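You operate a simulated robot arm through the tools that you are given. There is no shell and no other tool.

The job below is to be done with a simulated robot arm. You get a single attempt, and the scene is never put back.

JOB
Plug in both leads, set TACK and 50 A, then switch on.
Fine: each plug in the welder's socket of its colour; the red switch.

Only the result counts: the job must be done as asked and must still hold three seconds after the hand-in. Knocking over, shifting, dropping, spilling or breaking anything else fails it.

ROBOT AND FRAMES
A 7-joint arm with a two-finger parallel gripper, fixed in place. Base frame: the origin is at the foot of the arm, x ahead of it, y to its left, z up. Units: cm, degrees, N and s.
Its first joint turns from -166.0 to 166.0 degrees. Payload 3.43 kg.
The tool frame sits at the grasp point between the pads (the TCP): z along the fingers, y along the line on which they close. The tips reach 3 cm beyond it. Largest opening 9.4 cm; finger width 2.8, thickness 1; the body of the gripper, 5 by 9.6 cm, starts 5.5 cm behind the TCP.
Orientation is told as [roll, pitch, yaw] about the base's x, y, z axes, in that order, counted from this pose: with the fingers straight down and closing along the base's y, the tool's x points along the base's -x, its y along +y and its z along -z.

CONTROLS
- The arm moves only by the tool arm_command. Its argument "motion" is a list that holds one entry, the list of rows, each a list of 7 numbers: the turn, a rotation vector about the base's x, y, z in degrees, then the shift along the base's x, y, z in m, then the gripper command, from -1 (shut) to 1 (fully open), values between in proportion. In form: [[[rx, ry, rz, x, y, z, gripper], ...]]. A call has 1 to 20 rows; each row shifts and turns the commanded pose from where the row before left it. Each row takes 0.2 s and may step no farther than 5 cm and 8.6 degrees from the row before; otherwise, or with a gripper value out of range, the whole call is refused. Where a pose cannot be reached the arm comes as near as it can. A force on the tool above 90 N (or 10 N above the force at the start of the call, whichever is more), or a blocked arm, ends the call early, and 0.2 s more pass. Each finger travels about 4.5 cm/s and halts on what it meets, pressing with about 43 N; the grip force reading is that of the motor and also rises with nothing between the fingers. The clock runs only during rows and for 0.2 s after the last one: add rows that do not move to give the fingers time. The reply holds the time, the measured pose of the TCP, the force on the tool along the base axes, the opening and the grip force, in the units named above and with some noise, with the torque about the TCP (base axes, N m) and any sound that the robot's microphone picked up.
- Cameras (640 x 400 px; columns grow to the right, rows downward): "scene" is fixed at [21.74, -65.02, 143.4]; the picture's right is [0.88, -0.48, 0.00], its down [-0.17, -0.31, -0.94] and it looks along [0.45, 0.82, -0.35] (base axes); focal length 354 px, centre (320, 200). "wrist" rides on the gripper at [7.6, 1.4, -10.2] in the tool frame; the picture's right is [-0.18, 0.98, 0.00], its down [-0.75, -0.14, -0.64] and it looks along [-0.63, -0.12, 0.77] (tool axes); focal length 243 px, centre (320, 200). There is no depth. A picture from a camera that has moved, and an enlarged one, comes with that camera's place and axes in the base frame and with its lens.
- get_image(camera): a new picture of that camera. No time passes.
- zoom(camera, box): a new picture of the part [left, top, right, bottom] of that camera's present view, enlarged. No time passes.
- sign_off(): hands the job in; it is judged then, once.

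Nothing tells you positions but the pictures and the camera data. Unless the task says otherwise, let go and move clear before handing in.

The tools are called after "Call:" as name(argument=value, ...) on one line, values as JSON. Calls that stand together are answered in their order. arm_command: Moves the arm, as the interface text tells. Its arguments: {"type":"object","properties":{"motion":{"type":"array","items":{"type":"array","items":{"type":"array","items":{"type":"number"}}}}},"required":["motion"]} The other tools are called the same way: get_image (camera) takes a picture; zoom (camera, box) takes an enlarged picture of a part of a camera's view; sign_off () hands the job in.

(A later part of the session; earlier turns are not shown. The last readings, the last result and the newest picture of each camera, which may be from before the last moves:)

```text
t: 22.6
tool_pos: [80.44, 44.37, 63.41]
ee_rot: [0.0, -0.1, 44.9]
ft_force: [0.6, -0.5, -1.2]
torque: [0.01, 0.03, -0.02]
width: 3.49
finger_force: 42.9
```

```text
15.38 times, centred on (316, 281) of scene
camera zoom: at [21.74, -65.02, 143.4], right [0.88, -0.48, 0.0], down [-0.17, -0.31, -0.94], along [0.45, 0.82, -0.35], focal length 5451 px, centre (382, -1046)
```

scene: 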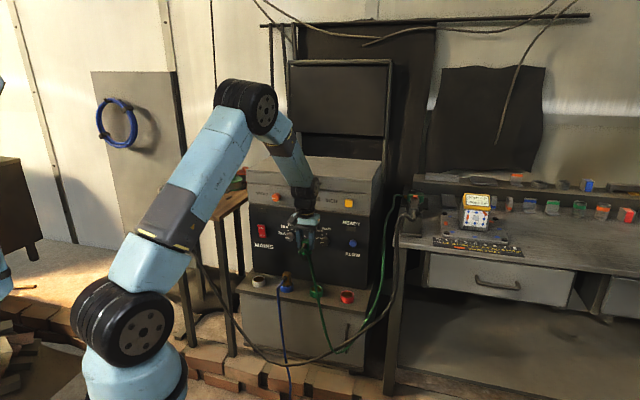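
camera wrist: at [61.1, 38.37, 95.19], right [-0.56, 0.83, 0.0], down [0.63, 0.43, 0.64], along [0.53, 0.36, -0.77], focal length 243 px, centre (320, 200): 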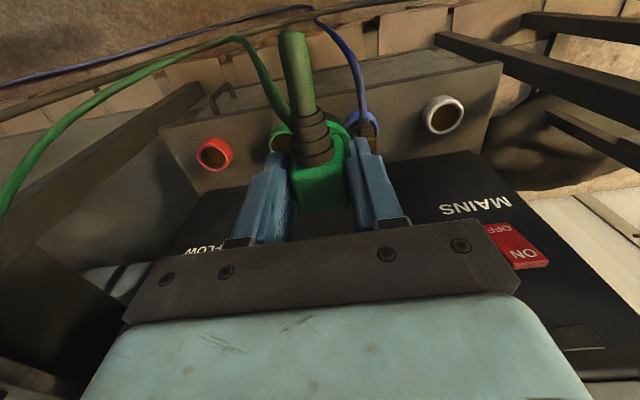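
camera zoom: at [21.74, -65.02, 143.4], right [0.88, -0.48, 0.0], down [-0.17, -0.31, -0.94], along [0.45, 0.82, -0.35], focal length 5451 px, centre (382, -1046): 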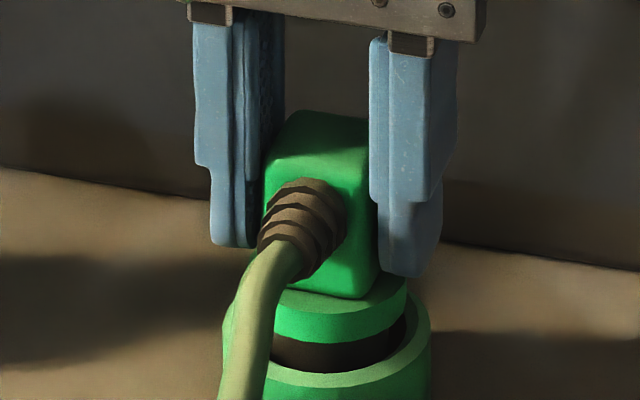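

Call:
arm_command(motion=[[[0, 0, 0, 0, 0, -0.003, -1], [0, 0, 0, 0, 0, -0.003, -1], [0, 0, 0, 0, 0, -0.003, -1], [0, 0, 0, 0, 0, 0, -1]]])

Call:
zoom(camera="scene", box=[300, 268, 332, 294])

```text
t: 23.6
tool_pos: [80.47, 44.4, 63.15]
ee_rot: [-0.2, -0.5, 44.9]
ft_force: [-13.8, -12.2, 68.5]
torque: [-0.21, 0.19, -0.01]
width: 3.51
finger_force: 42.6
```

```text
15.38 times, centred on (316, 281) of scene
camera zoom: at [21.74, -65.02, 143.4], right [0.88, -0.48, 0.0], down [-0.17, -0.31, -0.94], along [0.45, 0.82, -0.35], focal length 5451 px, centre (382, -1046)
```

zoom: 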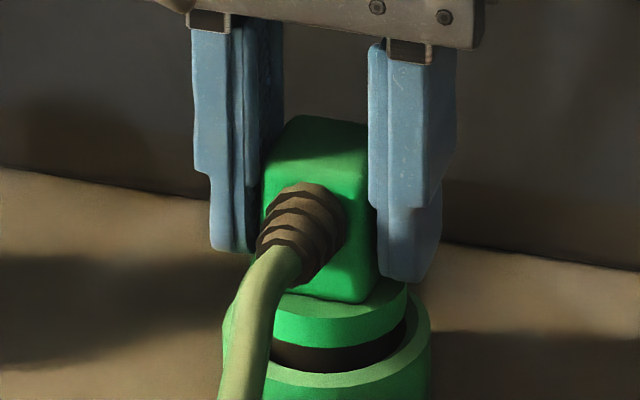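

It bottomed out firmly at z ≈ 63.15 (68 N), with the pin about 2 cm inside, the same as the blue plug's depth. I'll ease the push off, open and back straight up.

Call:
arm_command(motion=[[[0, 0, 0, 0, 0, 0.005, -1], [0, 0, 0, 0, 0, 0.0, -1], [0, 0, 0, 0, 0, 0, -0.2], [0, 0, 0, 0, 0, 0, 0.2], [0, 0, 0, 0, 0, 0, 0.4], [0, 0, 0, 0, 0, 0, 0.4], [0, 0, 0, 0, 0, 0, 0.4]]])

Call:
zoom(camera="scene", box=[300, 268, 332, 294])

Call:
zoom(camera="wrist", box=[220, 60, 420, 185])

```text
t: 25.2
tool_pos: [80.41, 44.26, 63.07]
ee_rot: [0.0, 0.0, 45.1]
ft_force: [-0.1, 1.1, 0.3]
torque: [-0.01, 0.04, 0.0]
width: 6.58
finger_force: 0.0
```

```text
15.38 times, centred on (316, 281) of scene
camera zoom: at [21.74, -65.02, 143.4], right [0.88, -0.48, 0.0], down [-0.17, -0.31, -0.94], along [0.45, 0.82, -0.35], focal length 5451 px, centre (382, -1046)
```

zoom: 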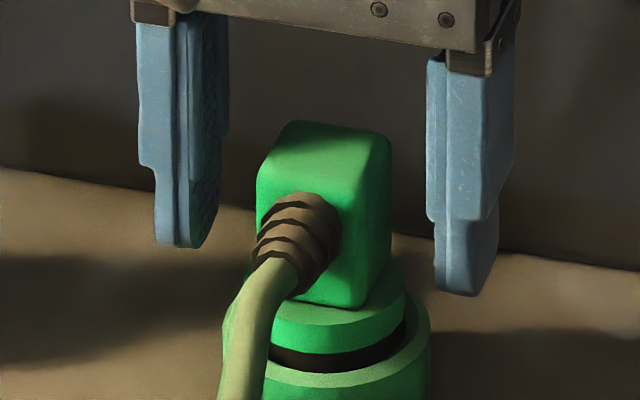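

```text
3.20 times, centred on (320, 122) of wrist
camera zoom: at [74.03, 39.85, 73.3], right [-0.56, 0.83, 0.0], down [0.63, 0.43, 0.64], along [0.53, 0.36, -0.77], focal length 776 px, centre (320, 448)
```

zoom: 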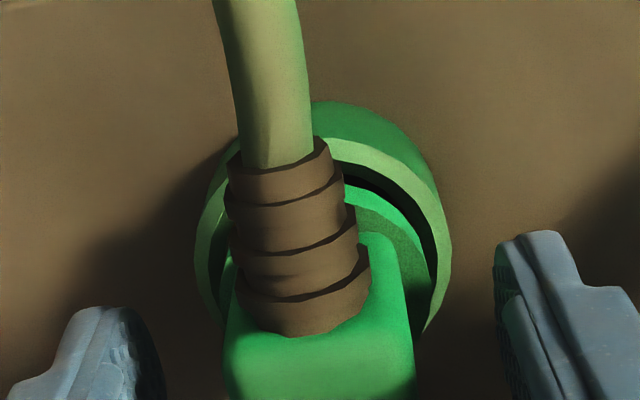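

Released, the plug dropped about another 3 mm into the socket and now matches the blue one's depth. I'll go up, close the fingers and press lightly on its top to make sure it is home.

Call:
arm_command(motion=[[[0, 0, 0, 0, 0, 0.01, 0.4], [0, 0, 0, 0, 0, 0.02, 0.4], [0, 0, 0, 0, 0, 0.02, 0.4], [0, 0, 0, 0, 0, 0, -0.5], [0, 0, 0, 0, 0, 0, -1], [0, 0, 0, 0, 0, 0, -1], [0, 0, 0, -0.002, -0.002, 0, -1]]])

Call:
zoom(camera="scene", box=[296, 258, 344, 294])

Call:
zoom(camera="wrist", box=[220, 60, 420, 185])

```text
t: 26.8
tool_pos: [79.66, 45.2, 68.21]
ee_rot: [0.3, -0.5, 45.7]
ft_force: [-48.3, 58.2, -4.2]
torque: [-5.36, -4.24, 3.5]
width: 0.0
finger_force: 18.0
```

```text
11.11 times, centred on (320, 276) of scene
camera zoom: at [21.74, -65.02, 143.4], right [0.88, -0.48, 0.0], down [-0.17, -0.31, -0.94], along [0.45, 0.82, -0.35], focal length 3937 px, centre (320, -644)
```

zoom: 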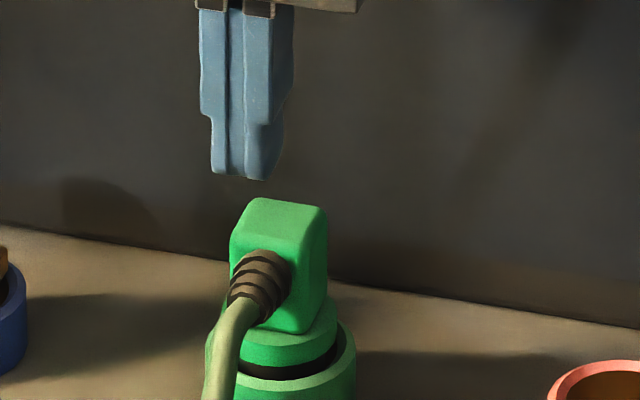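

```text
3.20 times, centred on (320, 122) of wrist
camera zoom: at [73.25, 40.68, 78.46], right [-0.57, 0.82, 0.01], down [0.63, 0.44, 0.65], along [0.53, 0.37, -0.76], focal length 776 px, centre (320, 448)
```

zoom: 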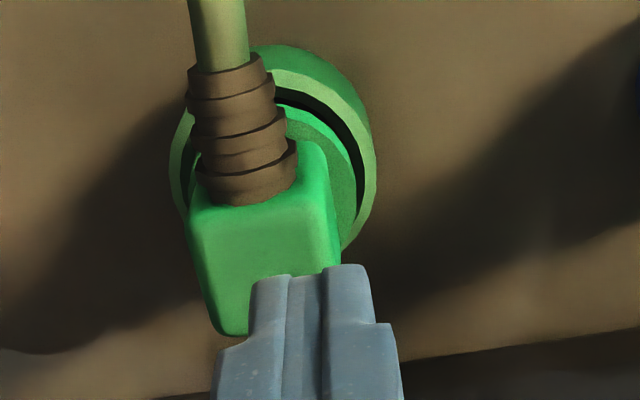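

A side force has appeared: the upper hand is touching something on the panel, probably the mode knob above this socket. I'll look before moving.

Call:
zoom(camera="scene", box=[270, 200, 366, 275])

Call:
get_image(camera="wrist")

Call:
get_image(camera="scene")

```text
5.33 times, centred on (318, 238) of scene
camera zoom: at [21.74, -65.02, 143.4], right [0.88, -0.48, 0.0], down [-0.17, -0.31, -0.94], along [0.45, 0.82, -0.35], focal length 1890 px, centre (331, 0)
```

zoom: 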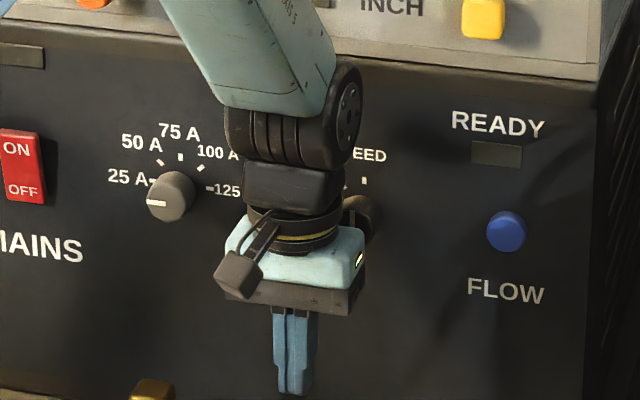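

```text
taken
camera wrist: at [73.25, 40.68, 78.46], right [-0.57, 0.82, 0.01], down [0.63, 0.44, 0.65], along [0.53, 0.37, -0.76], focal length 243 px, centre (320, 200)
```

wrist: 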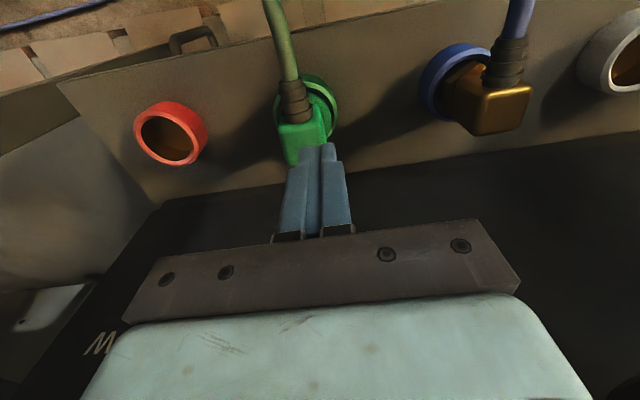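

```text
taken
```

scene: 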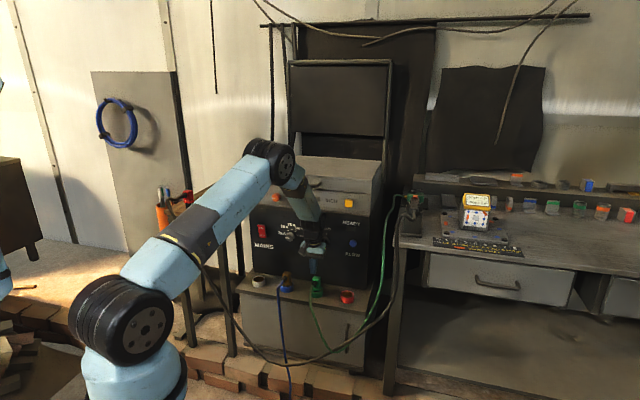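

The flange is leaning on the left side of the mode knob. I'll relieve it along the row to the left, then pull straight back from the panel.

Call:
arm_command(motion=[[[0, 0, 0, -0.006, 0.006, 0, -1], [0, 0, 0, -0.006, 0.006, 0, -1], [0, 0, 0, -0.012, -0.012, 0, -1], [0, 0, 0, -0.015, -0.015, 0, -1], [0, 0, 0, -0.02, -0.02, 0, -1], [0, 0, 0, -0.02, -0.02, 0.0, -1], [0, 0, 0, 0, 0, 0.0, -1]]])

Call:
zoom(camera="scene", box=[230, 200, 390, 310])

Call:
get_image(camera="wrist")

```text
t: 28.4
tool_pos: [72.43, 38.55, 67.97]
ee_rot: [0.0, 0.0, 45.0]
ft_force: [-0.1, -0.5, 0.1]
torque: [0.04, 0.0, -0.01]
width: 0.01
finger_force: 32.7
```

```text
3.64 times, centred on (310, 255) of scene
camera zoom: at [21.74, -65.02, 143.4], right [0.88, -0.48, 0.0], down [-0.17, -0.31, -0.94], along [0.45, 0.82, -0.35], focal length 1288 px, centre (356, 0)
```

zoom: 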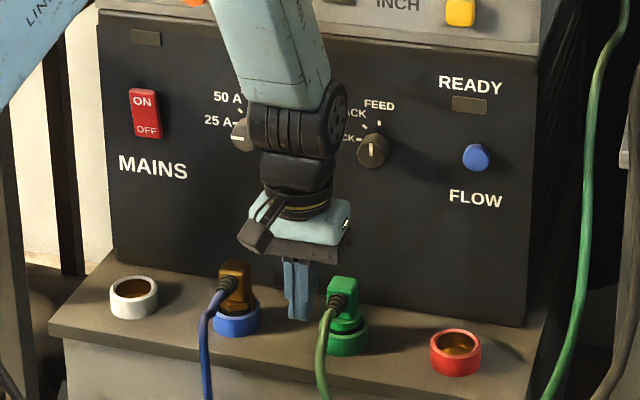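

```text
taken
camera wrist: at [65.98, 34.15, 78.23], right [-0.56, 0.83, 0.0], down [0.63, 0.43, 0.64], along [0.53, 0.36, -0.77], focal length 243 px, centre (320, 200)
```

wrist: 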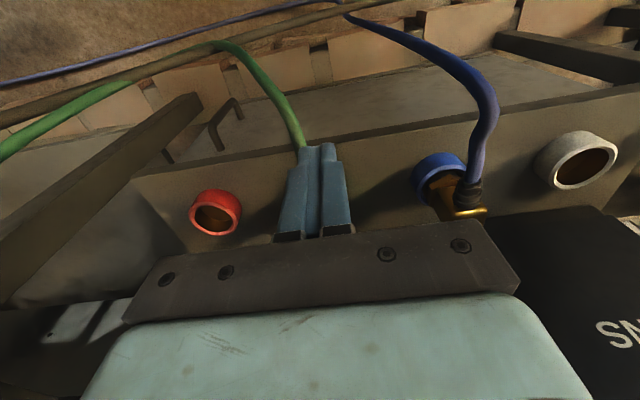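

The knob now points to FEED but is otherwise fine, and I'll set it to TACK later. I'll check how the green plug sits compared with the blue one.

Call:
zoom(camera="scene", box=[300, 264, 332, 294])

Call:
zoom(camera="scene", box=[272, 260, 304, 290])

Call:
zoom(camera="scene", box=[300, 215, 340, 255])

```text
13.33 times, centred on (316, 279) of scene
camera zoom: at [21.74, -65.02, 143.4], right [0.88, -0.48, 0.0], down [-0.17, -0.31, -0.94], along [0.45, 0.82, -0.35], focal length 4724 px, centre (373, -853)
```

zoom: 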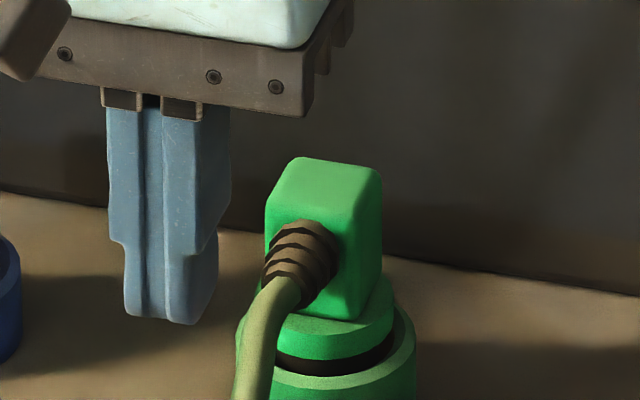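

```text
13.33 times, centred on (288, 275) of scene
camera zoom: at [21.74, -65.02, 143.4], right [0.88, -0.48, 0.0], down [-0.17, -0.31, -0.94], along [0.45, 0.82, -0.35], focal length 4724 px, centre (747, -800)
```

zoom: 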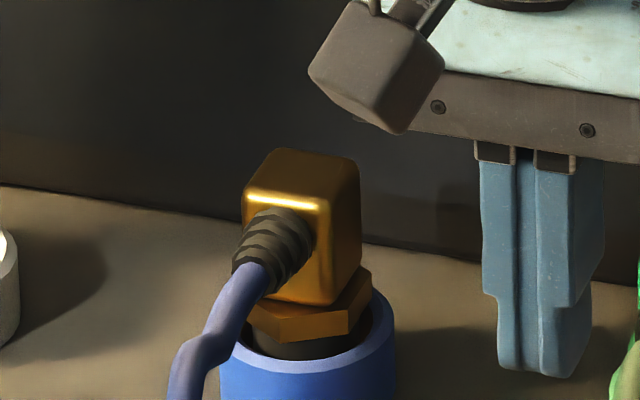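

```text
10.00 times, centred on (320, 235) of scene
camera zoom: at [21.74, -65.02, 143.4], right [0.88, -0.48, 0.0], down [-0.17, -0.31, -0.94], along [0.45, 0.82, -0.35], focal length 3543 px, centre (320, -150)
```

zoom: 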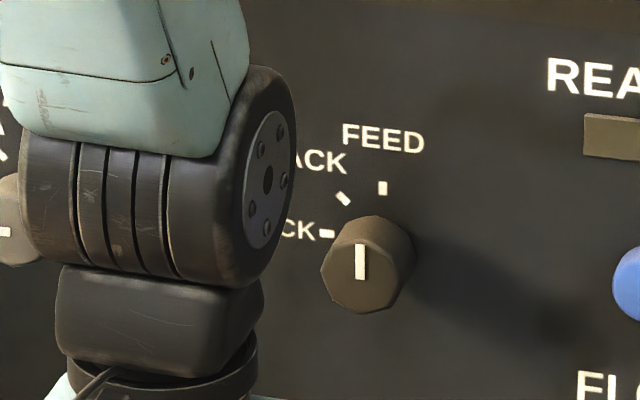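

The green plug sits upright at the same depth as the blue one. Next I'll go up and back over to the red plug on the table.

Call:
arm_command(motion=[[[0, 0, 0, 0, 0, 0.03, 0.4], [0, 0, 0, 0, 0, 0.045, 0.4], [0, 0, 0, 0, 0, 0.045, 0.4], [0, 0, 0, 0, 0, 0.045, 0.4], [0, 0, 0, 0, 0, 0.045, 0.4], [0, 0, 0, 0, 0, 0.045, 0.4], [0, 0, 0, 0, 0, 0.045, 0.4], [0, 0, 0, 0, 0, 0.045, 0.4], [0, 0, 0, 0, 0, 0.03, 0.4], [0, 0, 0, 0, 0, 0, 0.4]]])

Call:
arm_command(motion=[[[0, 0, 0, -0.032, 0.032, 0, 0.4], [0, 0, 0, -0.032, 0.032, 0, 0.4], [0, 0, 0, -0.032, 0.032, 0, 0.4], [0, 0, 0, -0.032, 0.032, 0, 0.4], [0, 0, 0, -0.032, 0.032, 0, 0.4], [0, 0, 0, -0.032, 0.032, 0, 0.4], [0, 0, 0, -0.032, 0.032, 0, 0.4], [0, 0, 0, -0.032, 0.032, 0, 0.4], [0, 0, 0, -0.032, 0.032, 0, 0.4], [0, 0, 0, -0.032, 0.032, 0, 0.4], [0, 0, 0, -0.032, 0.032, 0, 0.4], [0, 0, 0, -0.032, 0.032, 0, 0.4], [0, 0, 0, 0.022, 0.022, 0, 0.4], [0, 0, 0, 0.022, 0.022, 0, 0.4], [0, 0, 0, 0.022, 0.022, 0, 0.4], [0, 0, 0, 0, 0, 0, 0.4]]])

Call:
zoom(camera="wrist", box=[220, 50, 420, 250])

Call:
zoom(camera="scene", box=[150, 130, 246, 220])

```text
t: 30.6
tool_pos: [72.25, 38.7, 105.88]
ee_rot: [0.0, 0.0, 45.0]
ft_force: [0.8, 0.2, -0.9]
torque: [-0.02, -0.03, 0.0]
width: 6.57
finger_force: 0.1
```

```text
t: 34.0
tool_pos: [40.78, 83.57, 105.74]
ee_rot: [0.0, 0.0, 45.0]
ft_force: [0.0, 0.4, -0.1]
torque: [0.0, -0.03, -0.03]
width: 6.56
finger_force: 0.1
```

```text
2.00 times, centred on (320, 150) of wrist
camera zoom: at [34.41, 79.13, 115.91], right [-0.56, 0.83, 0.0], down [0.63, 0.43, 0.64], along [0.53, 0.36, -0.77], focal length 485 px, centre (320, 300)
```

zoom: 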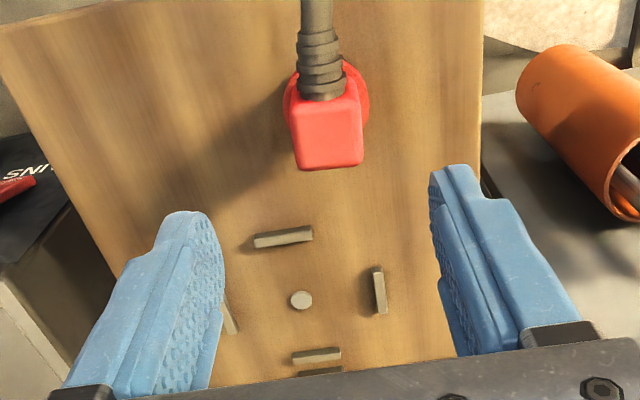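

```text
4.44 times, centred on (198, 175) of scene
camera zoom: at [21.74, -65.02, 143.4], right [0.88, -0.48, 0.0], down [-0.17, -0.31, -0.94], along [0.45, 0.82, -0.35], focal length 1575 px, centre (862, 311)
```

zoom: 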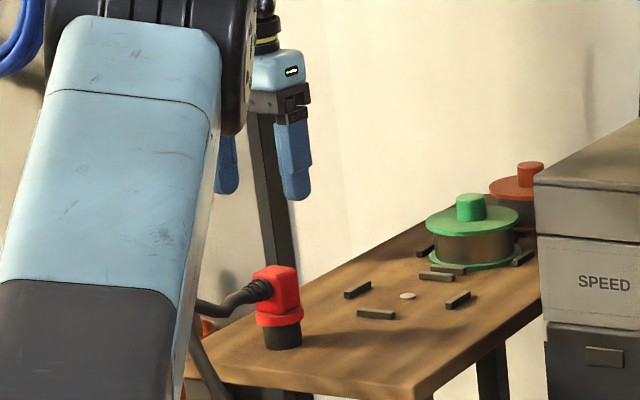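

The gripper is over the red plug and well aligned. I'll descend to just above it and check.

Call:
arm_command(motion=[[[0, 0, 0, 0, 0, -0.03, 0.4], [0, 0, 0, 0, 0, -0.03, 0.4], [0, 0, 0, 0, 0, 0, 0.4]]])

Call:
zoom(camera="wrist", box=[220, 50, 420, 250])

Call:
zoom(camera="scene", box=[160, 150, 224, 210])

```text
t: 34.8
tool_pos: [40.43, 83.69, 99.65]
ee_rot: [0.0, 0.0, 45.0]
ft_force: [-0.8, 0.0, -0.3]
torque: [-0.03, 0.01, -0.05]
width: 6.59
finger_force: 0.0
```

```text
2.00 times, centred on (320, 150) of wrist
camera zoom: at [34.03, 79.31, 109.76], right [-0.56, 0.83, 0.0], down [0.63, 0.43, 0.64], along [0.53, 0.36, -0.77], focal length 485 px, centre (320, 300)
```

zoom: 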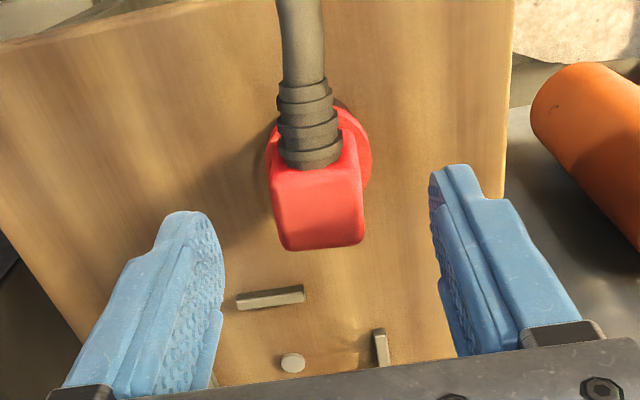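

```text
6.67 times, centred on (192, 180) of scene
camera zoom: at [21.74, -65.02, 143.4], right [0.88, -0.48, 0.0], down [-0.17, -0.31, -0.94], along [0.45, 0.82, -0.35], focal length 2362 px, centre (1173, 333)
```

zoom: 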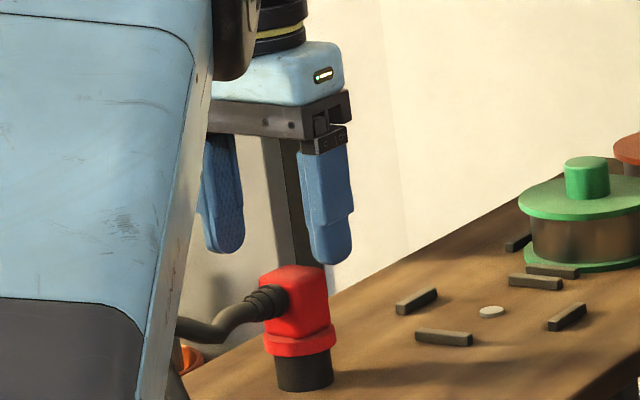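

The red plug is turned by about −4° and sits a few mm off. I'll correct for both, then lower to gripping height.

Call:
arm_command(motion=[[[0, 0, -4, 0.0056, 0, 0, 0.4], [0, 0, 0, 0, 0, -0.015, 0.4], [0, 0, 0, 0, 0, -0.015, 0.4], [0, 0, 0, 0, 0, -0.014, 0.4], [0, 0, 0, 0, 0, 0, 0.4]]])

Call:
zoom(camera="wrist", box=[220, 50, 420, 250])

Call:
zoom(camera="scene", box=[160, 150, 224, 210])

```text
t: 36.0
tool_pos: [41.08, 83.76, 95.1]
ee_rot: [-0.1, 0.0, 41.1]
ft_force: [0.1, -0.5, 0.0]
torque: [0.01, -0.02, 0.02]
width: 6.59
finger_force: 0.1
```

```text
2.00 times, centred on (320, 150) of wrist
camera zoom: at [34.43, 79.8, 105.3], right [-0.51, 0.86, 0.0], down [0.66, 0.39, 0.64], along [0.55, 0.33, -0.77], focal length 485 px, centre (320, 300)
```

zoom: 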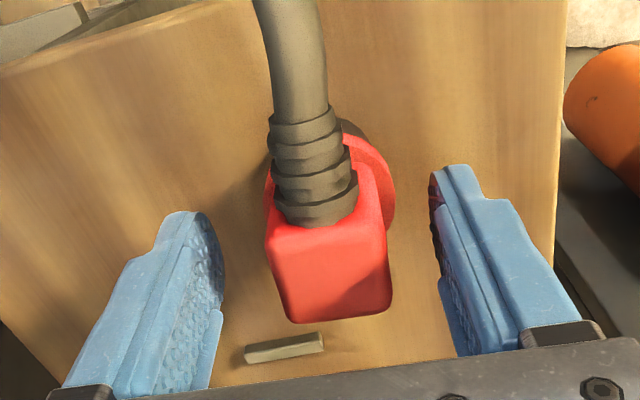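

```text
6.67 times, centred on (192, 180) of scene
camera zoom: at [21.74, -65.02, 143.4], right [0.88, -0.48, 0.0], down [-0.17, -0.31, -0.94], along [0.45, 0.82, -0.35], focal length 2362 px, centre (1173, 333)
```

zoom: 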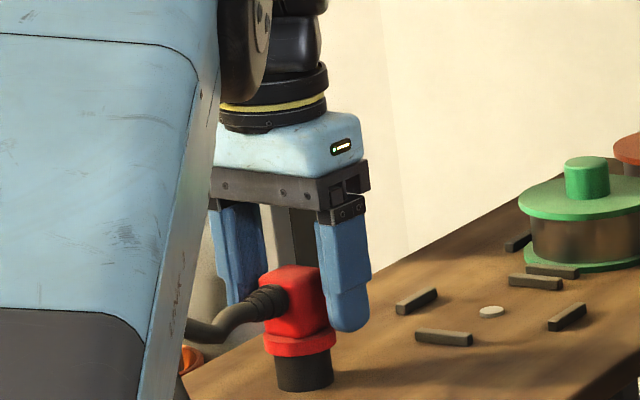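

Centred and square, so I'm gripping and lifting.

Call:
arm_command(motion=[[[0, 0, 0, 0, 0, 0, 0], [0, 0, 0, 0, 0, 0, -0.5], [0, 0, 0, 0, 0, 0, -1], [0, 0, 0, 0, 0, 0, -1], [0, 0, 0, 0, 0, 0, -1], [0, 0, 0, 0, 0, 0.01, -1], [0, 0, 0, 0, 0, 0.03, -1], [0, 0, 0, 0, 0, 0.04, -1], [0, 0, 0, 0, 0, 0.02, -1], [0, 0, 0, 0, 0, 0, -1]]])

Call:
zoom(camera="wrist", box=[220, 50, 420, 250])

Call:
get_image(camera="scene")

```text
t: 38.2
tool_pos: [41.07, 83.71, 105.29]
ee_rot: [0.0, -0.1, 41.0]
ft_force: [-0.7, 0.6, -0.7]
torque: [0.01, 0.01, -0.01]
width: 3.47
finger_force: 42.9
```

```text
2.00 times, centred on (320, 150) of wrist
camera zoom: at [34.39, 79.92, 115.45], right [-0.51, 0.86, 0.0], down [0.66, 0.39, 0.64], along [0.55, 0.33, -0.77], focal length 485 px, centre (320, 300)
```

zoom: 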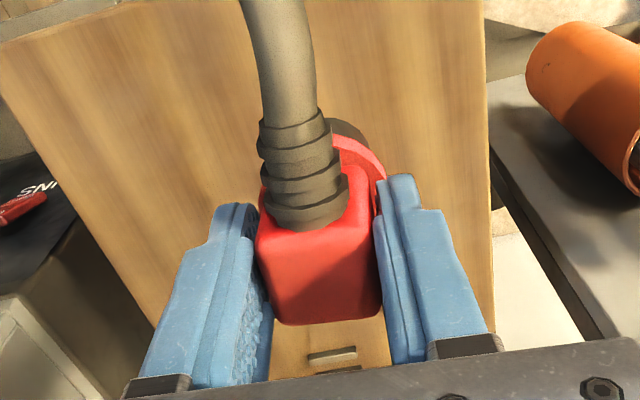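

```text
taken
```

scene: 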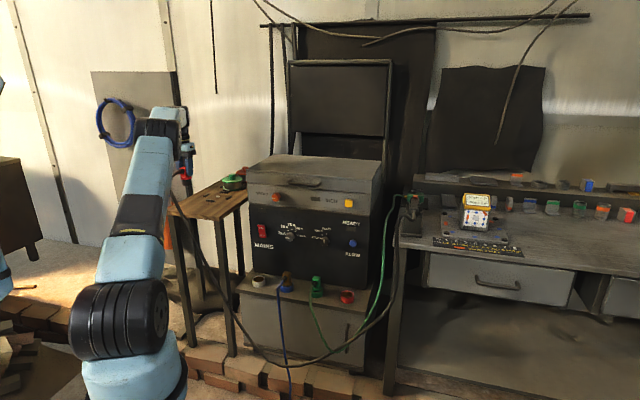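

The red plug is held. I'll carry it along the front, straightening the yaw on the way, to a spot short of the red socket.

Call:
arm_command(motion=[[[0, 0, 2, -0.025, -0.025, 0.0, -1], [0, 0, 2, -0.025, -0.025, 0.0, -1], [0, 0, 0, 0.0324, -0.0323, 0, -1], [0, 0, 0, 0.0324, -0.0323, 0, -1], [0, 0, 0, 0.0324, -0.0323, 0, -1], [0, 0, 0, 0.0324, -0.0323, 0, -1], [0, 0, 0, 0.0324, -0.0323, 0, -1], [0, 0, 0, 0.0324, -0.0323, 0, -1], [0, 0, 0, 0.0324, -0.0323, 0, -1], [0, 0, 0, 0.0324, -0.0323, 0, -1], [0, 0, 0, 0.0324, -0.0323, 0, -1], [0, 0, 0, 0.0324, -0.0323, 0, -1], [0, 0, 0, 0.0324, -0.0323, 0, -1], [0, 0, 0, 0.0324, -0.0323, 0, -1], [0, 0, 0, 0.0324, -0.0323, 0, -1], [0, 0, 0, 0.0324, -0.0323, 0, -1], [0, 0, 0, 0.0324, -0.0323, 0, -1], [0, 0, 0, 0, 0, 0, -1]]])

Call:
arm_command(motion=[[[0, 0, 0, 0, 0, -0.04, -1], [0, 0, 0, 0, 0, -0.04, -1], [0, 0, 0, 0, 0, -0.04, -1], [0, 0, 0, 0, 0, -0.04, -1], [0, 0, 0, 0, 0, -0.04, -1], [0, 0, 0, 0, 0, -0.04, -1], [0, 0, 0, 0, 0, -0.04, -1], [0, 0, 0, 0, 0, -0.03, -1], [0, 0, 0, 0, 0, 0, -1]]])

Call:
get_image(camera="wrist")

Call:
get_image(camera="scene")

Call:
zoom(camera="scene", box=[270, 220, 390, 310])

```text
t: 42.0
tool_pos: [84.91, 30.4, 104.85]
ee_rot: [0.0, -0.1, 45.0]
ft_force: [0.1, 0.6, -0.3]
torque: [-0.01, 0.01, -0.01]
width: 3.47
finger_force: 43.0
```

```text
t: 44.0
tool_pos: [84.82, 30.17, 73.96]
ee_rot: [-0.1, 0.0, 45.1]
ft_force: [0.2, -0.1, -1.3]
torque: [0.02, 0.02, 0.0]
width: 3.48
finger_force: 43.1
```

```text
taken
camera wrist: at [78.42, 25.7, 84.18], right [-0.56, 0.83, 0.0], down [0.63, 0.43, 0.64], along [0.53, 0.36, -0.77], focal length 243 px, centre (320, 200)
```

wrist: 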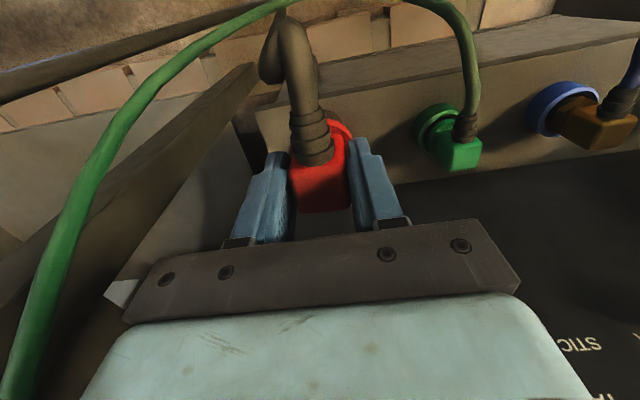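

```text
taken
```

scene: 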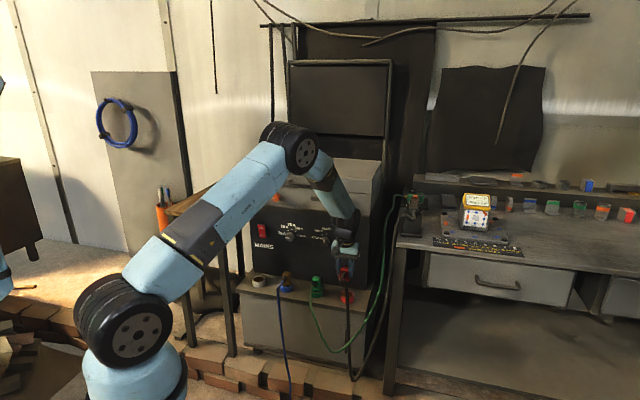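

```text
4.44 times, centred on (330, 265) of scene
camera zoom: at [21.74, -65.02, 143.4], right [0.88, -0.48, 0.0], down [-0.17, -0.31, -0.94], along [0.45, 0.82, -0.35], focal length 1575 px, centre (276, -89)
```

zoom: 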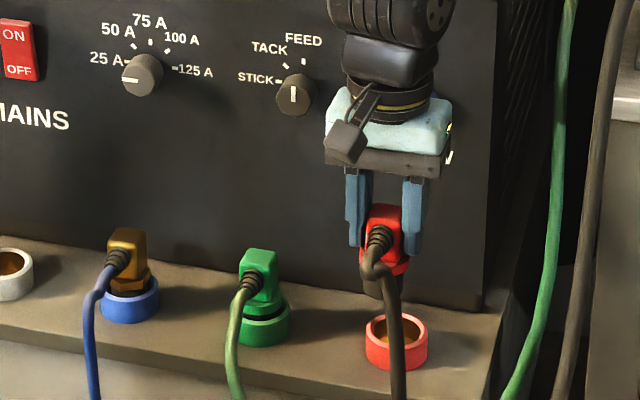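

Now I'll move over the red socket, staying above the rim.

Call:
arm_command(motion=[[[0, 0, 0, 0.024, 0.0245, -0.01, -1], [0, 0, 0, 0.024, 0.025, -0.02, -1], [0, 0, 0, 0, 0, -0.02, -1], [0, 0, 0, 0, 0, -0.02, -1], [0, 0, 0, 0, 0, -0.01, -1], [0, 0, 0, 0, 0, 0, -1], [0, 0, 0, 0, 0, 0, -1]]])

Call:
zoom(camera="wrist", box=[270, 70, 370, 140])

Call:
zoom(camera="scene", box=[332, 273, 364, 299])

```text
t: 45.6
tool_pos: [89.62, 35.13, 65.89]
ee_rot: [0.1, 0.0, 45.0]
ft_force: [-0.1, 0.0, -0.8]
torque: [0.02, -0.01, -0.01]
width: 3.47
finger_force: 43.0
```

```text
5.71 times, centred on (320, 105) of wrist
camera zoom: at [83.17, 30.74, 76.09], right [-0.56, 0.83, 0.0], down [0.63, 0.43, 0.64], along [0.53, 0.36, -0.77], focal length 1386 px, centre (320, 743)
```

zoom: 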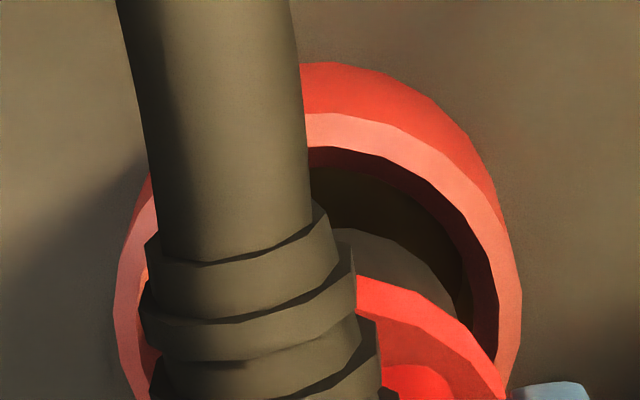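

```text
15.38 times, centred on (348, 286) of scene
camera zoom: at [21.74, -65.02, 143.4], right [0.88, -0.48, 0.0], down [-0.17, -0.31, -0.94], along [0.45, 0.82, -0.35], focal length 5451 px, centre (-111, -1123)
```

zoom: 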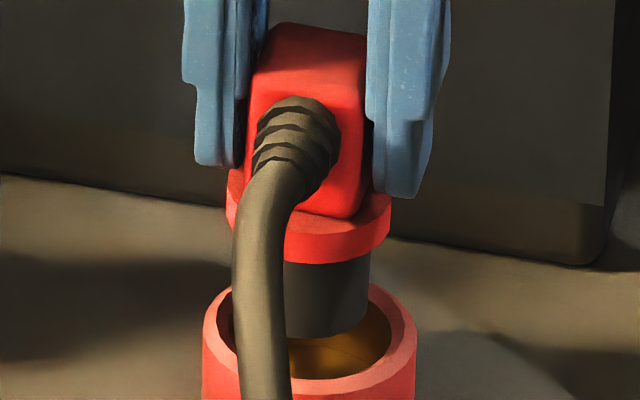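

The pin is within about 2 mm of the hole's centre. After a small correction I'll lower gently.

Call:
arm_command(motion=[[[0, 0, 0, -0.0002, -0.002, 0, -1], [0, 0, 0, 0, 0, -0.004, -1], [0, 0, 0, 0, 0, -0.004, -1], [0, 0, 0, 0, 0, -0.004, -1], [0, 0, 0, 0, 0, 0, -1]]])

Call:
zoom(camera="wrist", box=[270, 70, 370, 140])

Call:
zoom(camera="scene", box=[332, 273, 364, 299])

```text
t: 46.8
tool_pos: [89.55, 35.0, 65.05]
ee_rot: [0.0, -0.1, 45.0]
ft_force: [-4.9, -4.1, 15.6]
torque: [-0.16, 0.62, 0.08]
width: 3.47
finger_force: 42.7
```

```text
5.71 times, centred on (320, 105) of wrist
camera zoom: at [83.08, 30.57, 75.16], right [-0.56, 0.83, 0.0], down [0.63, 0.43, 0.64], along [0.53, 0.36, -0.77], focal length 1386 px, centre (320, 743)
```

zoom: 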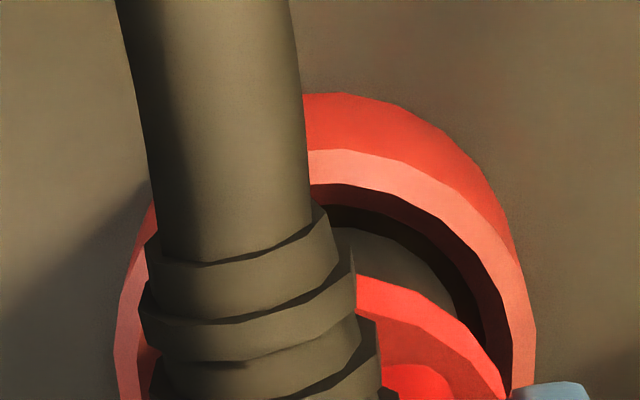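

```text
15.38 times, centred on (348, 286) of scene
camera zoom: at [21.74, -65.02, 143.4], right [0.88, -0.48, 0.0], down [-0.17, -0.31, -0.94], along [0.45, 0.82, -0.35], focal length 5451 px, centre (-111, -1123)
```

zoom: 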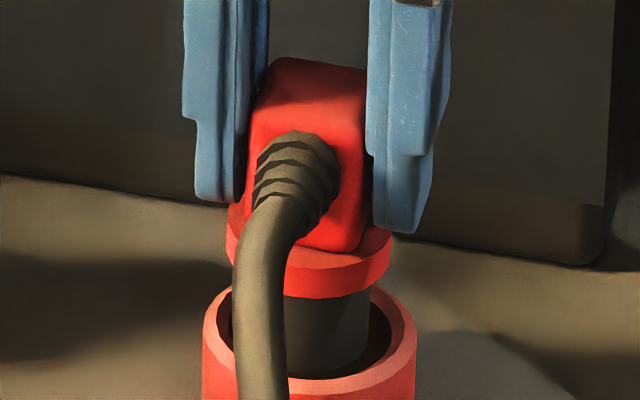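

It touched the rim on the left (blue-plug) side. I'll lift, shift 2.5 mm to the right along the row, and lower again.

Call:
arm_command(motion=[[[0, 0, 0, 0, 0, 0.006, -1], [0, 0, 0, 0.002, -0.0016, 0, -1], [0, 0, 0, 0, 0, -0.004, -1], [0, 0, 0, 0, 0, -0.004, -1], [0, 0, 0, 0, 0, 0, -1]]])

Call:
zoom(camera="wrist", box=[270, 70, 370, 140])

Call:
zoom(camera="scene", box=[332, 273, 364, 299])

```text
t: 48.0
tool_pos: [89.7, 34.84, 65.07]
ee_rot: [-0.1, -0.2, 45.0]
ft_force: [-9.1, -6.4, 33.5]
torque: [-1.05, 0.52, -0.16]
width: 3.49
finger_force: 43.1
```

```text
5.71 times, centred on (320, 105) of wrist
camera zoom: at [83.24, 30.47, 75.17], right [-0.56, 0.83, 0.0], down [0.63, 0.43, 0.64], along [0.53, 0.36, -0.76], focal length 1386 px, centre (320, 743)
```

zoom: 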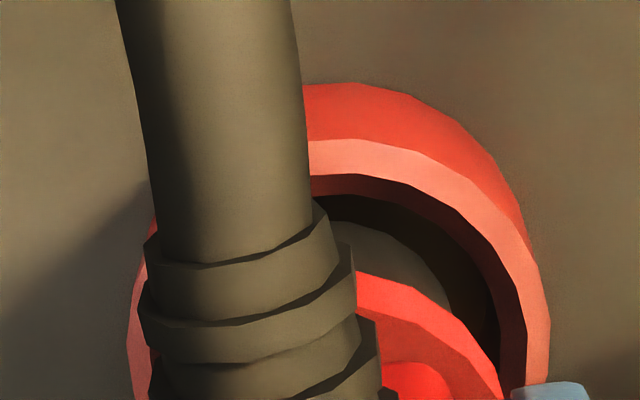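

```text
15.38 times, centred on (348, 286) of scene
camera zoom: at [21.74, -65.02, 143.4], right [0.88, -0.48, 0.0], down [-0.17, -0.31, -0.94], along [0.45, 0.82, -0.35], focal length 5451 px, centre (-111, -1123)
```

zoom: 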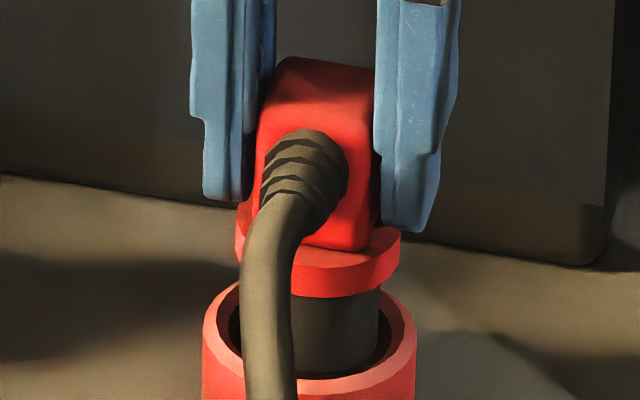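

Now it touches on the right and robot side, so the centre is halfway back and about 2 mm toward the panel. I'll adjust and try again.

Call:
arm_command(motion=[[[0, 0, 0, 0, 0, 0.006, -1], [0, 0, 0, 0.0005, 0.0022, 0, -1], [0, 0, 0, 0, 0, -0.004, -1], [0, 0, 0, 0, 0, -0.004, -1], [0, 0, 0, 0, 0, 0, -1]]])

Call:
zoom(camera="wrist", box=[270, 70, 370, 140])

Call:
zoom(camera="scene", box=[332, 273, 364, 299])

```text
t: 49.2
tool_pos: [89.71, 35.08, 64.5]
ee_rot: [-0.1, -0.1, 45.0]
ft_force: [0.3, -0.2, -0.5]
torque: [0.01, -0.02, -0.01]
width: 3.46
finger_force: 43.3
```

```text
5.71 times, centred on (320, 105) of wrist
camera zoom: at [83.31, 30.62, 74.67], right [-0.56, 0.83, 0.0], down [0.63, 0.43, 0.64], along [0.53, 0.36, -0.77], focal length 1386 px, centre (320, 743)
```

zoom: 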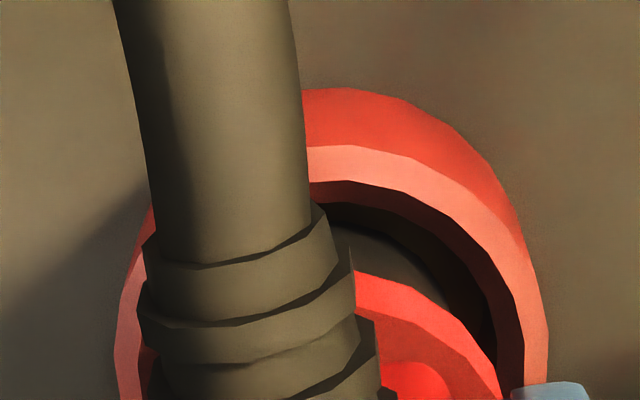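

```text
15.38 times, centred on (348, 286) of scene
camera zoom: at [21.74, -65.02, 143.4], right [0.88, -0.48, 0.0], down [-0.17, -0.31, -0.94], along [0.45, 0.82, -0.35], focal length 5451 px, centre (-111, -1123)
```

zoom: 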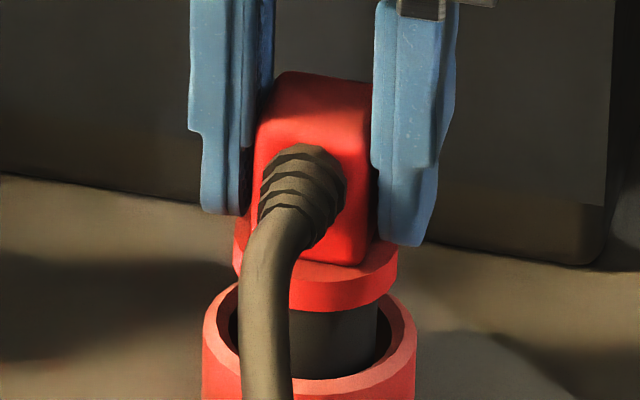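

It's in with no contact. I'll lower until it seats.

Call:
arm_command(motion=[[[0, 0, 0, 0, 0, -0.004, -1], [0, 0, 0, 0, 0, -0.004, -1], [0, 0, 0, 0, 0, -0.003, -1], [0, 0, 0, 0, 0, -0.003, -1], [0, 0, 0, 0, 0, 0, -1]]])

Call:
zoom(camera="scene", box=[332, 273, 364, 299])

```text
t: 50.4
tool_pos: [89.81, 35.18, 63.13]
ee_rot: [0.0, 0.0, 45.0]
ft_force: [0.4, -0.3, -1.6]
torque: [0.03, 0.0, -0.03]
width: 3.47
finger_force: 42.7
```

```text
15.38 times, centred on (348, 286) of scene
camera zoom: at [21.74, -65.02, 143.4], right [0.88, -0.48, 0.0], down [-0.17, -0.31, -0.94], along [0.45, 0.82, -0.35], focal length 5451 px, centre (-111, -1123)
```

zoom: 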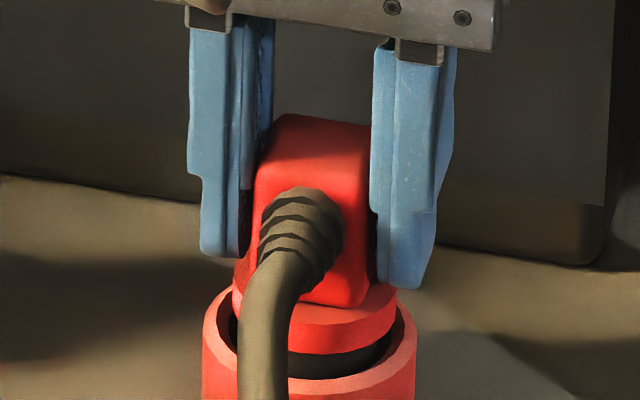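

Call:
arm_command(motion=[[[0, 0, 0, 0, 0, -0.003, -1], [0, 0, 0, 0, 0, -0.003, -1], [0, 0, 0, 0, 0, 0, -1]]])

Call:
zoom(camera="scene", box=[332, 273, 364, 299])

```text
t: 51.2
tool_pos: [89.79, 35.16, 63.06]
ee_rot: [-0.1, -0.4, 45.0]
ft_force: [-10.9, -5.6, 52.7]
torque: [-0.04, 0.11, -0.02]
width: 3.48
finger_force: 43.0
```

```text
15.38 times, centred on (348, 286) of scene
camera zoom: at [21.74, -65.02, 143.4], right [0.88, -0.48, 0.0], down [-0.17, -0.31, -0.94], along [0.45, 0.82, -0.35], focal length 5451 px, centre (-111, -1123)
```

zoom: 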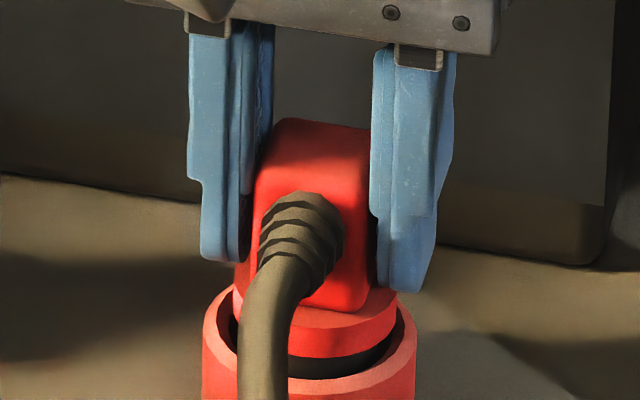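

It's resting on the socket floor, like the green one. I'll relieve the push, open, and retreat straight back toward the robot to avoid the panel controls.

Call:
arm_command(motion=[[[0, 0, 0, 0, 0, 0.004, -1], [0, 0, 0, 0, 0, 0.0, -1], [0, 0, 0, 0, 0, 0, -0.2], [0, 0, 0, 0, 0, 0, 0.2], [0, 0, 0, 0, 0, 0, 0.4], [0, 0, 0, 0, 0, 0, 0.4], [0, 0, 0, 0, 0, 0, 0.4]]])

Call:
zoom(camera="scene", box=[332, 273, 364, 299])

Call:
zoom(camera="wrist", box=[220, 60, 420, 235])

```text
t: 52.8
tool_pos: [89.74, 35.13, 62.86]
ee_rot: [0.0, 0.0, 45.1]
ft_force: [0.9, -0.8, 0.2]
torque: [0.02, 0.02, 0.01]
width: 6.57
finger_force: 0.0
```

```text
15.38 times, centred on (348, 286) of scene
camera zoom: at [21.74, -65.02, 143.4], right [0.88, -0.48, 0.0], down [-0.17, -0.31, -0.94], along [0.45, 0.82, -0.35], focal length 5451 px, centre (-111, -1123)
```

zoom: 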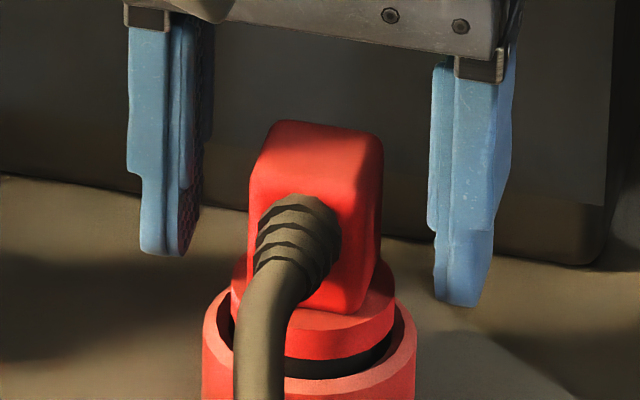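

```text
2.29 times, centred on (320, 148) of wrist
camera zoom: at [83.3, 30.66, 73.11], right [-0.56, 0.83, 0.0], down [0.63, 0.43, 0.64], along [0.53, 0.36, -0.77], focal length 555 px, centre (320, 320)
```

zoom: 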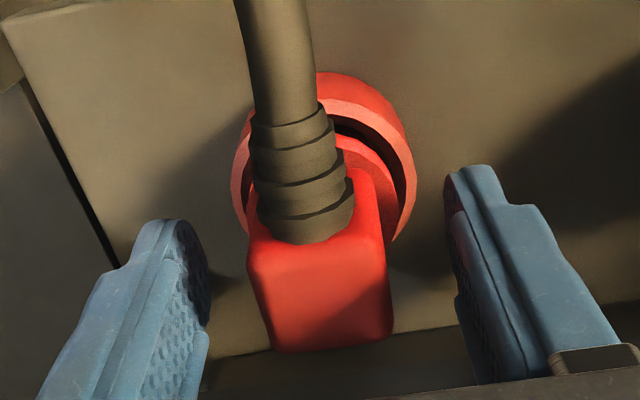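

Call:
arm_command(motion=[[[0, 0, 0, -0.007, -0.007, 0, 0.4], [0, 0, 0, -0.014, -0.014, 0.003, 0.4], [0, 0, 0, -0.02, -0.02, 0.01, 0.4], [0, 0, 0, -0.025, -0.025, 0.02, 0.4], [0, 0, 0, -0.025, -0.025, 0.03, 0.4], [0, 0, 0, -0.02, -0.02, 0.03, 0.4], [0, 0, 0, 0, 0, 0, 0.4]]])

Call:
zoom(camera="scene", box=[230, 190, 390, 310])

Call:
get_image(camera="wrist")

```text
t: 54.4
tool_pos: [78.41, 23.88, 72.12]
ee_rot: [0.1, 0.0, 45.0]
ft_force: [0.2, 0.0, 0.2]
torque: [0.0, -0.02, -0.03]
width: 6.59
finger_force: 0.1
```

```text
3.33 times, centred on (310, 250) of scene
camera zoom: at [21.74, -65.02, 143.4], right [0.88, -0.48, 0.0], down [-0.17, -0.31, -0.94], along [0.45, 0.82, -0.35], focal length 1181 px, centre (353, 33)
```

zoom: 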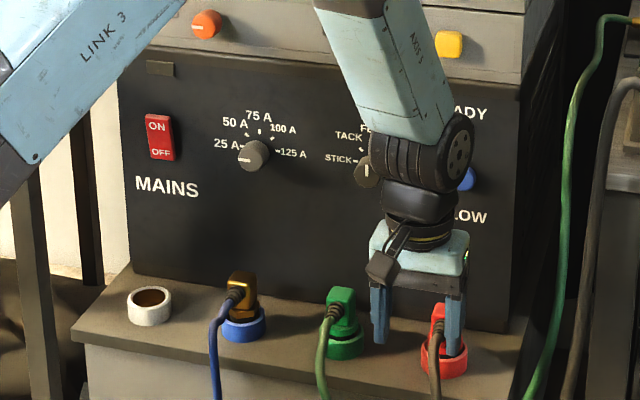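

```text
taken
camera wrist: at [72.11, 19.38, 82.23], right [-0.56, 0.83, 0.0], down [0.63, 0.43, 0.64], along [0.53, 0.36, -0.77], focal length 243 px, centre (320, 200)
```

wrist: 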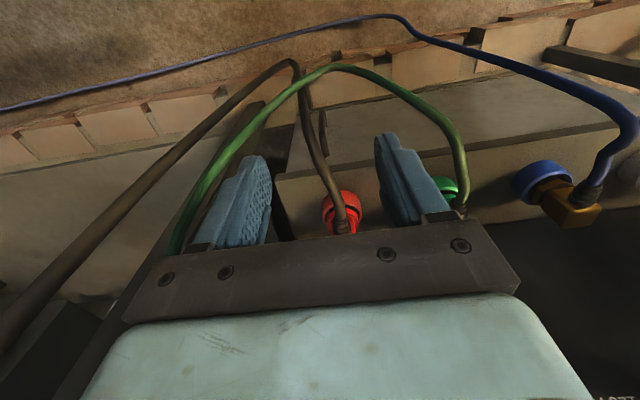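

Both plugs are in. Next are the knobs: I'll back up and swing the tool to horizontal, pointing at the panel. The current knob needs +45° clockwise (25→50 A), and the mode knob 45° back from FEED to TACK.

Call:
arm_command(motion=[[[0, 0, 0, -0.02, 0.0, 0.03, 0], [0, 0, 0, -0.025, 0.02, 0.03, 0], [0, 0, 0, -0.025, 0.02, 0.03, 0], [0, 0, 0, -0.025, 0.02, 0.03, 0], [0, 0, 0, -0.015, 0.02, 0, 0], [5.785, -5.785, 0, 0, 0, 0, 0], [5.785, -5.785, 0, 0, 0, 0, 0], [5.785, -5.785, 0, 0, 0, 0, 0], [5.785, -5.785, 0, 0, 0, 0, 0], [0, 0, 0, 0, 0, 0, 0]]])

Call:
get_image(camera="scene")

Call:
get_image(camera="wrist")

```text
t: 56.6
tool_pos: [67.59, 32.04, 84.28]
ee_rot: [-0.1, -32.8, 45.0]
ft_force: [-0.4, 0.1, -0.5]
torque: [0.02, 0.0, 0.0]
width: 4.71
finger_force: 0.1
```

```text
taken
```

scene: 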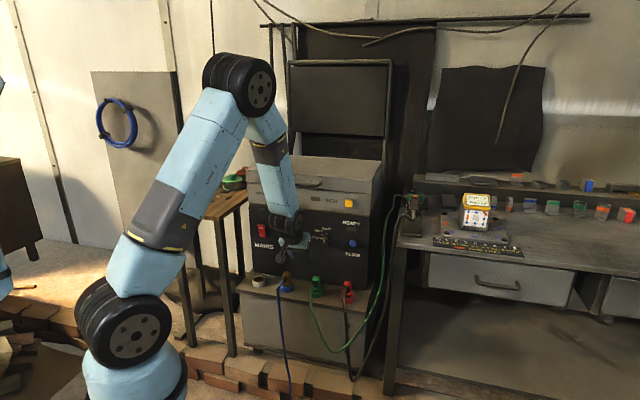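

```text
taken
camera wrist: at [58.13, 24.5, 88.64], right [-0.59, 0.8, 0.1], down [0.3, 0.1, 0.95], along [0.75, 0.59, -0.3], focal length 243 px, centre (320, 200)
```

wrist: 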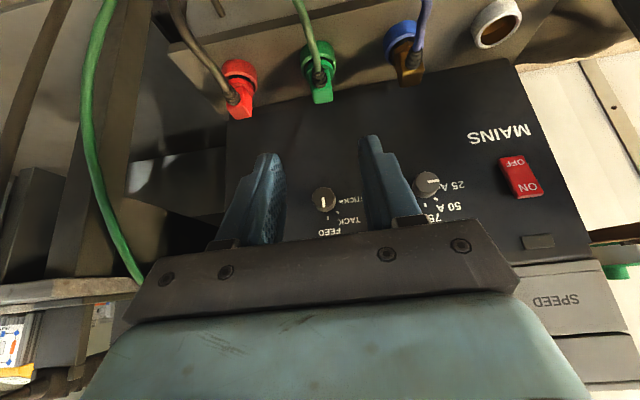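

Call:
arm_command(motion=[[[5.785, -5.785, 0, 0, 0, 0, 0], [5.785, -5.785, 0, 0, 0, 0, 0], [5.785, -5.785, 0, 0, 0, 0, 0], [5.785, -5.785, 0, 0, 0, 0, 0], [5.785, -5.785, 0, 0, 0, 0, 0], [5.785, -5.785, 0, 0, 0, 0, 0], [5.785, -5.785, 0, 0, 0, 0, 0], [0, 0, 0, 0, 0, 0, 0]]])

Call:
get_image(camera="scene")

Call:
get_image(camera="wrist")

```text
t: 58.4
tool_pos: [67.76, 31.92, 84.31]
ee_rot: [170.5, -89.8, -125.4]
ft_force: [-1.6, -0.5, 0.6]
torque: [-0.02, -0.02, 0.01]
width: 4.71
finger_force: 0.1
```

```text
taken
```

scene: 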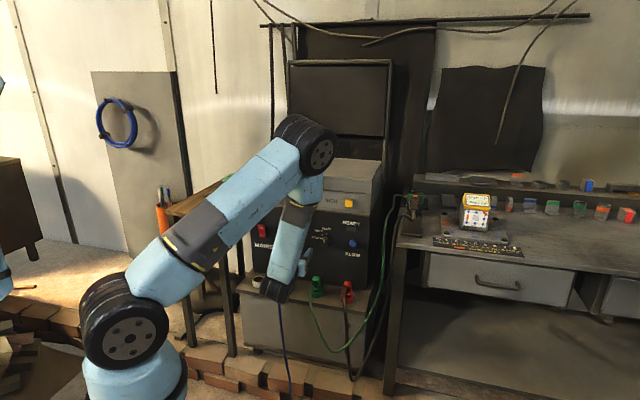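

```text
taken
camera wrist: at [59.41, 25.65, 76.51], right [-0.7, 0.69, 0.18], down [-0.36, -0.56, 0.75], along [0.62, 0.46, 0.63], focal length 243 px, centre (320, 200)
```

wrist: 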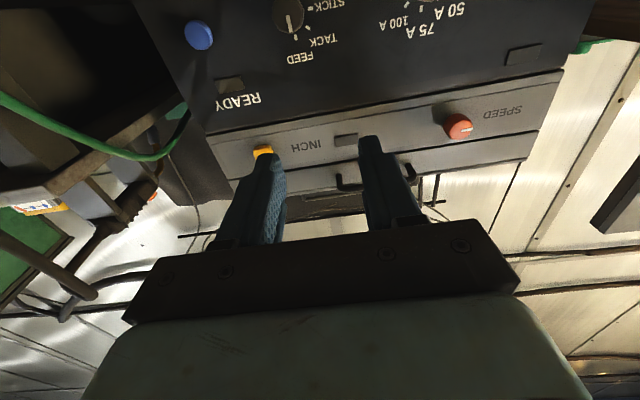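

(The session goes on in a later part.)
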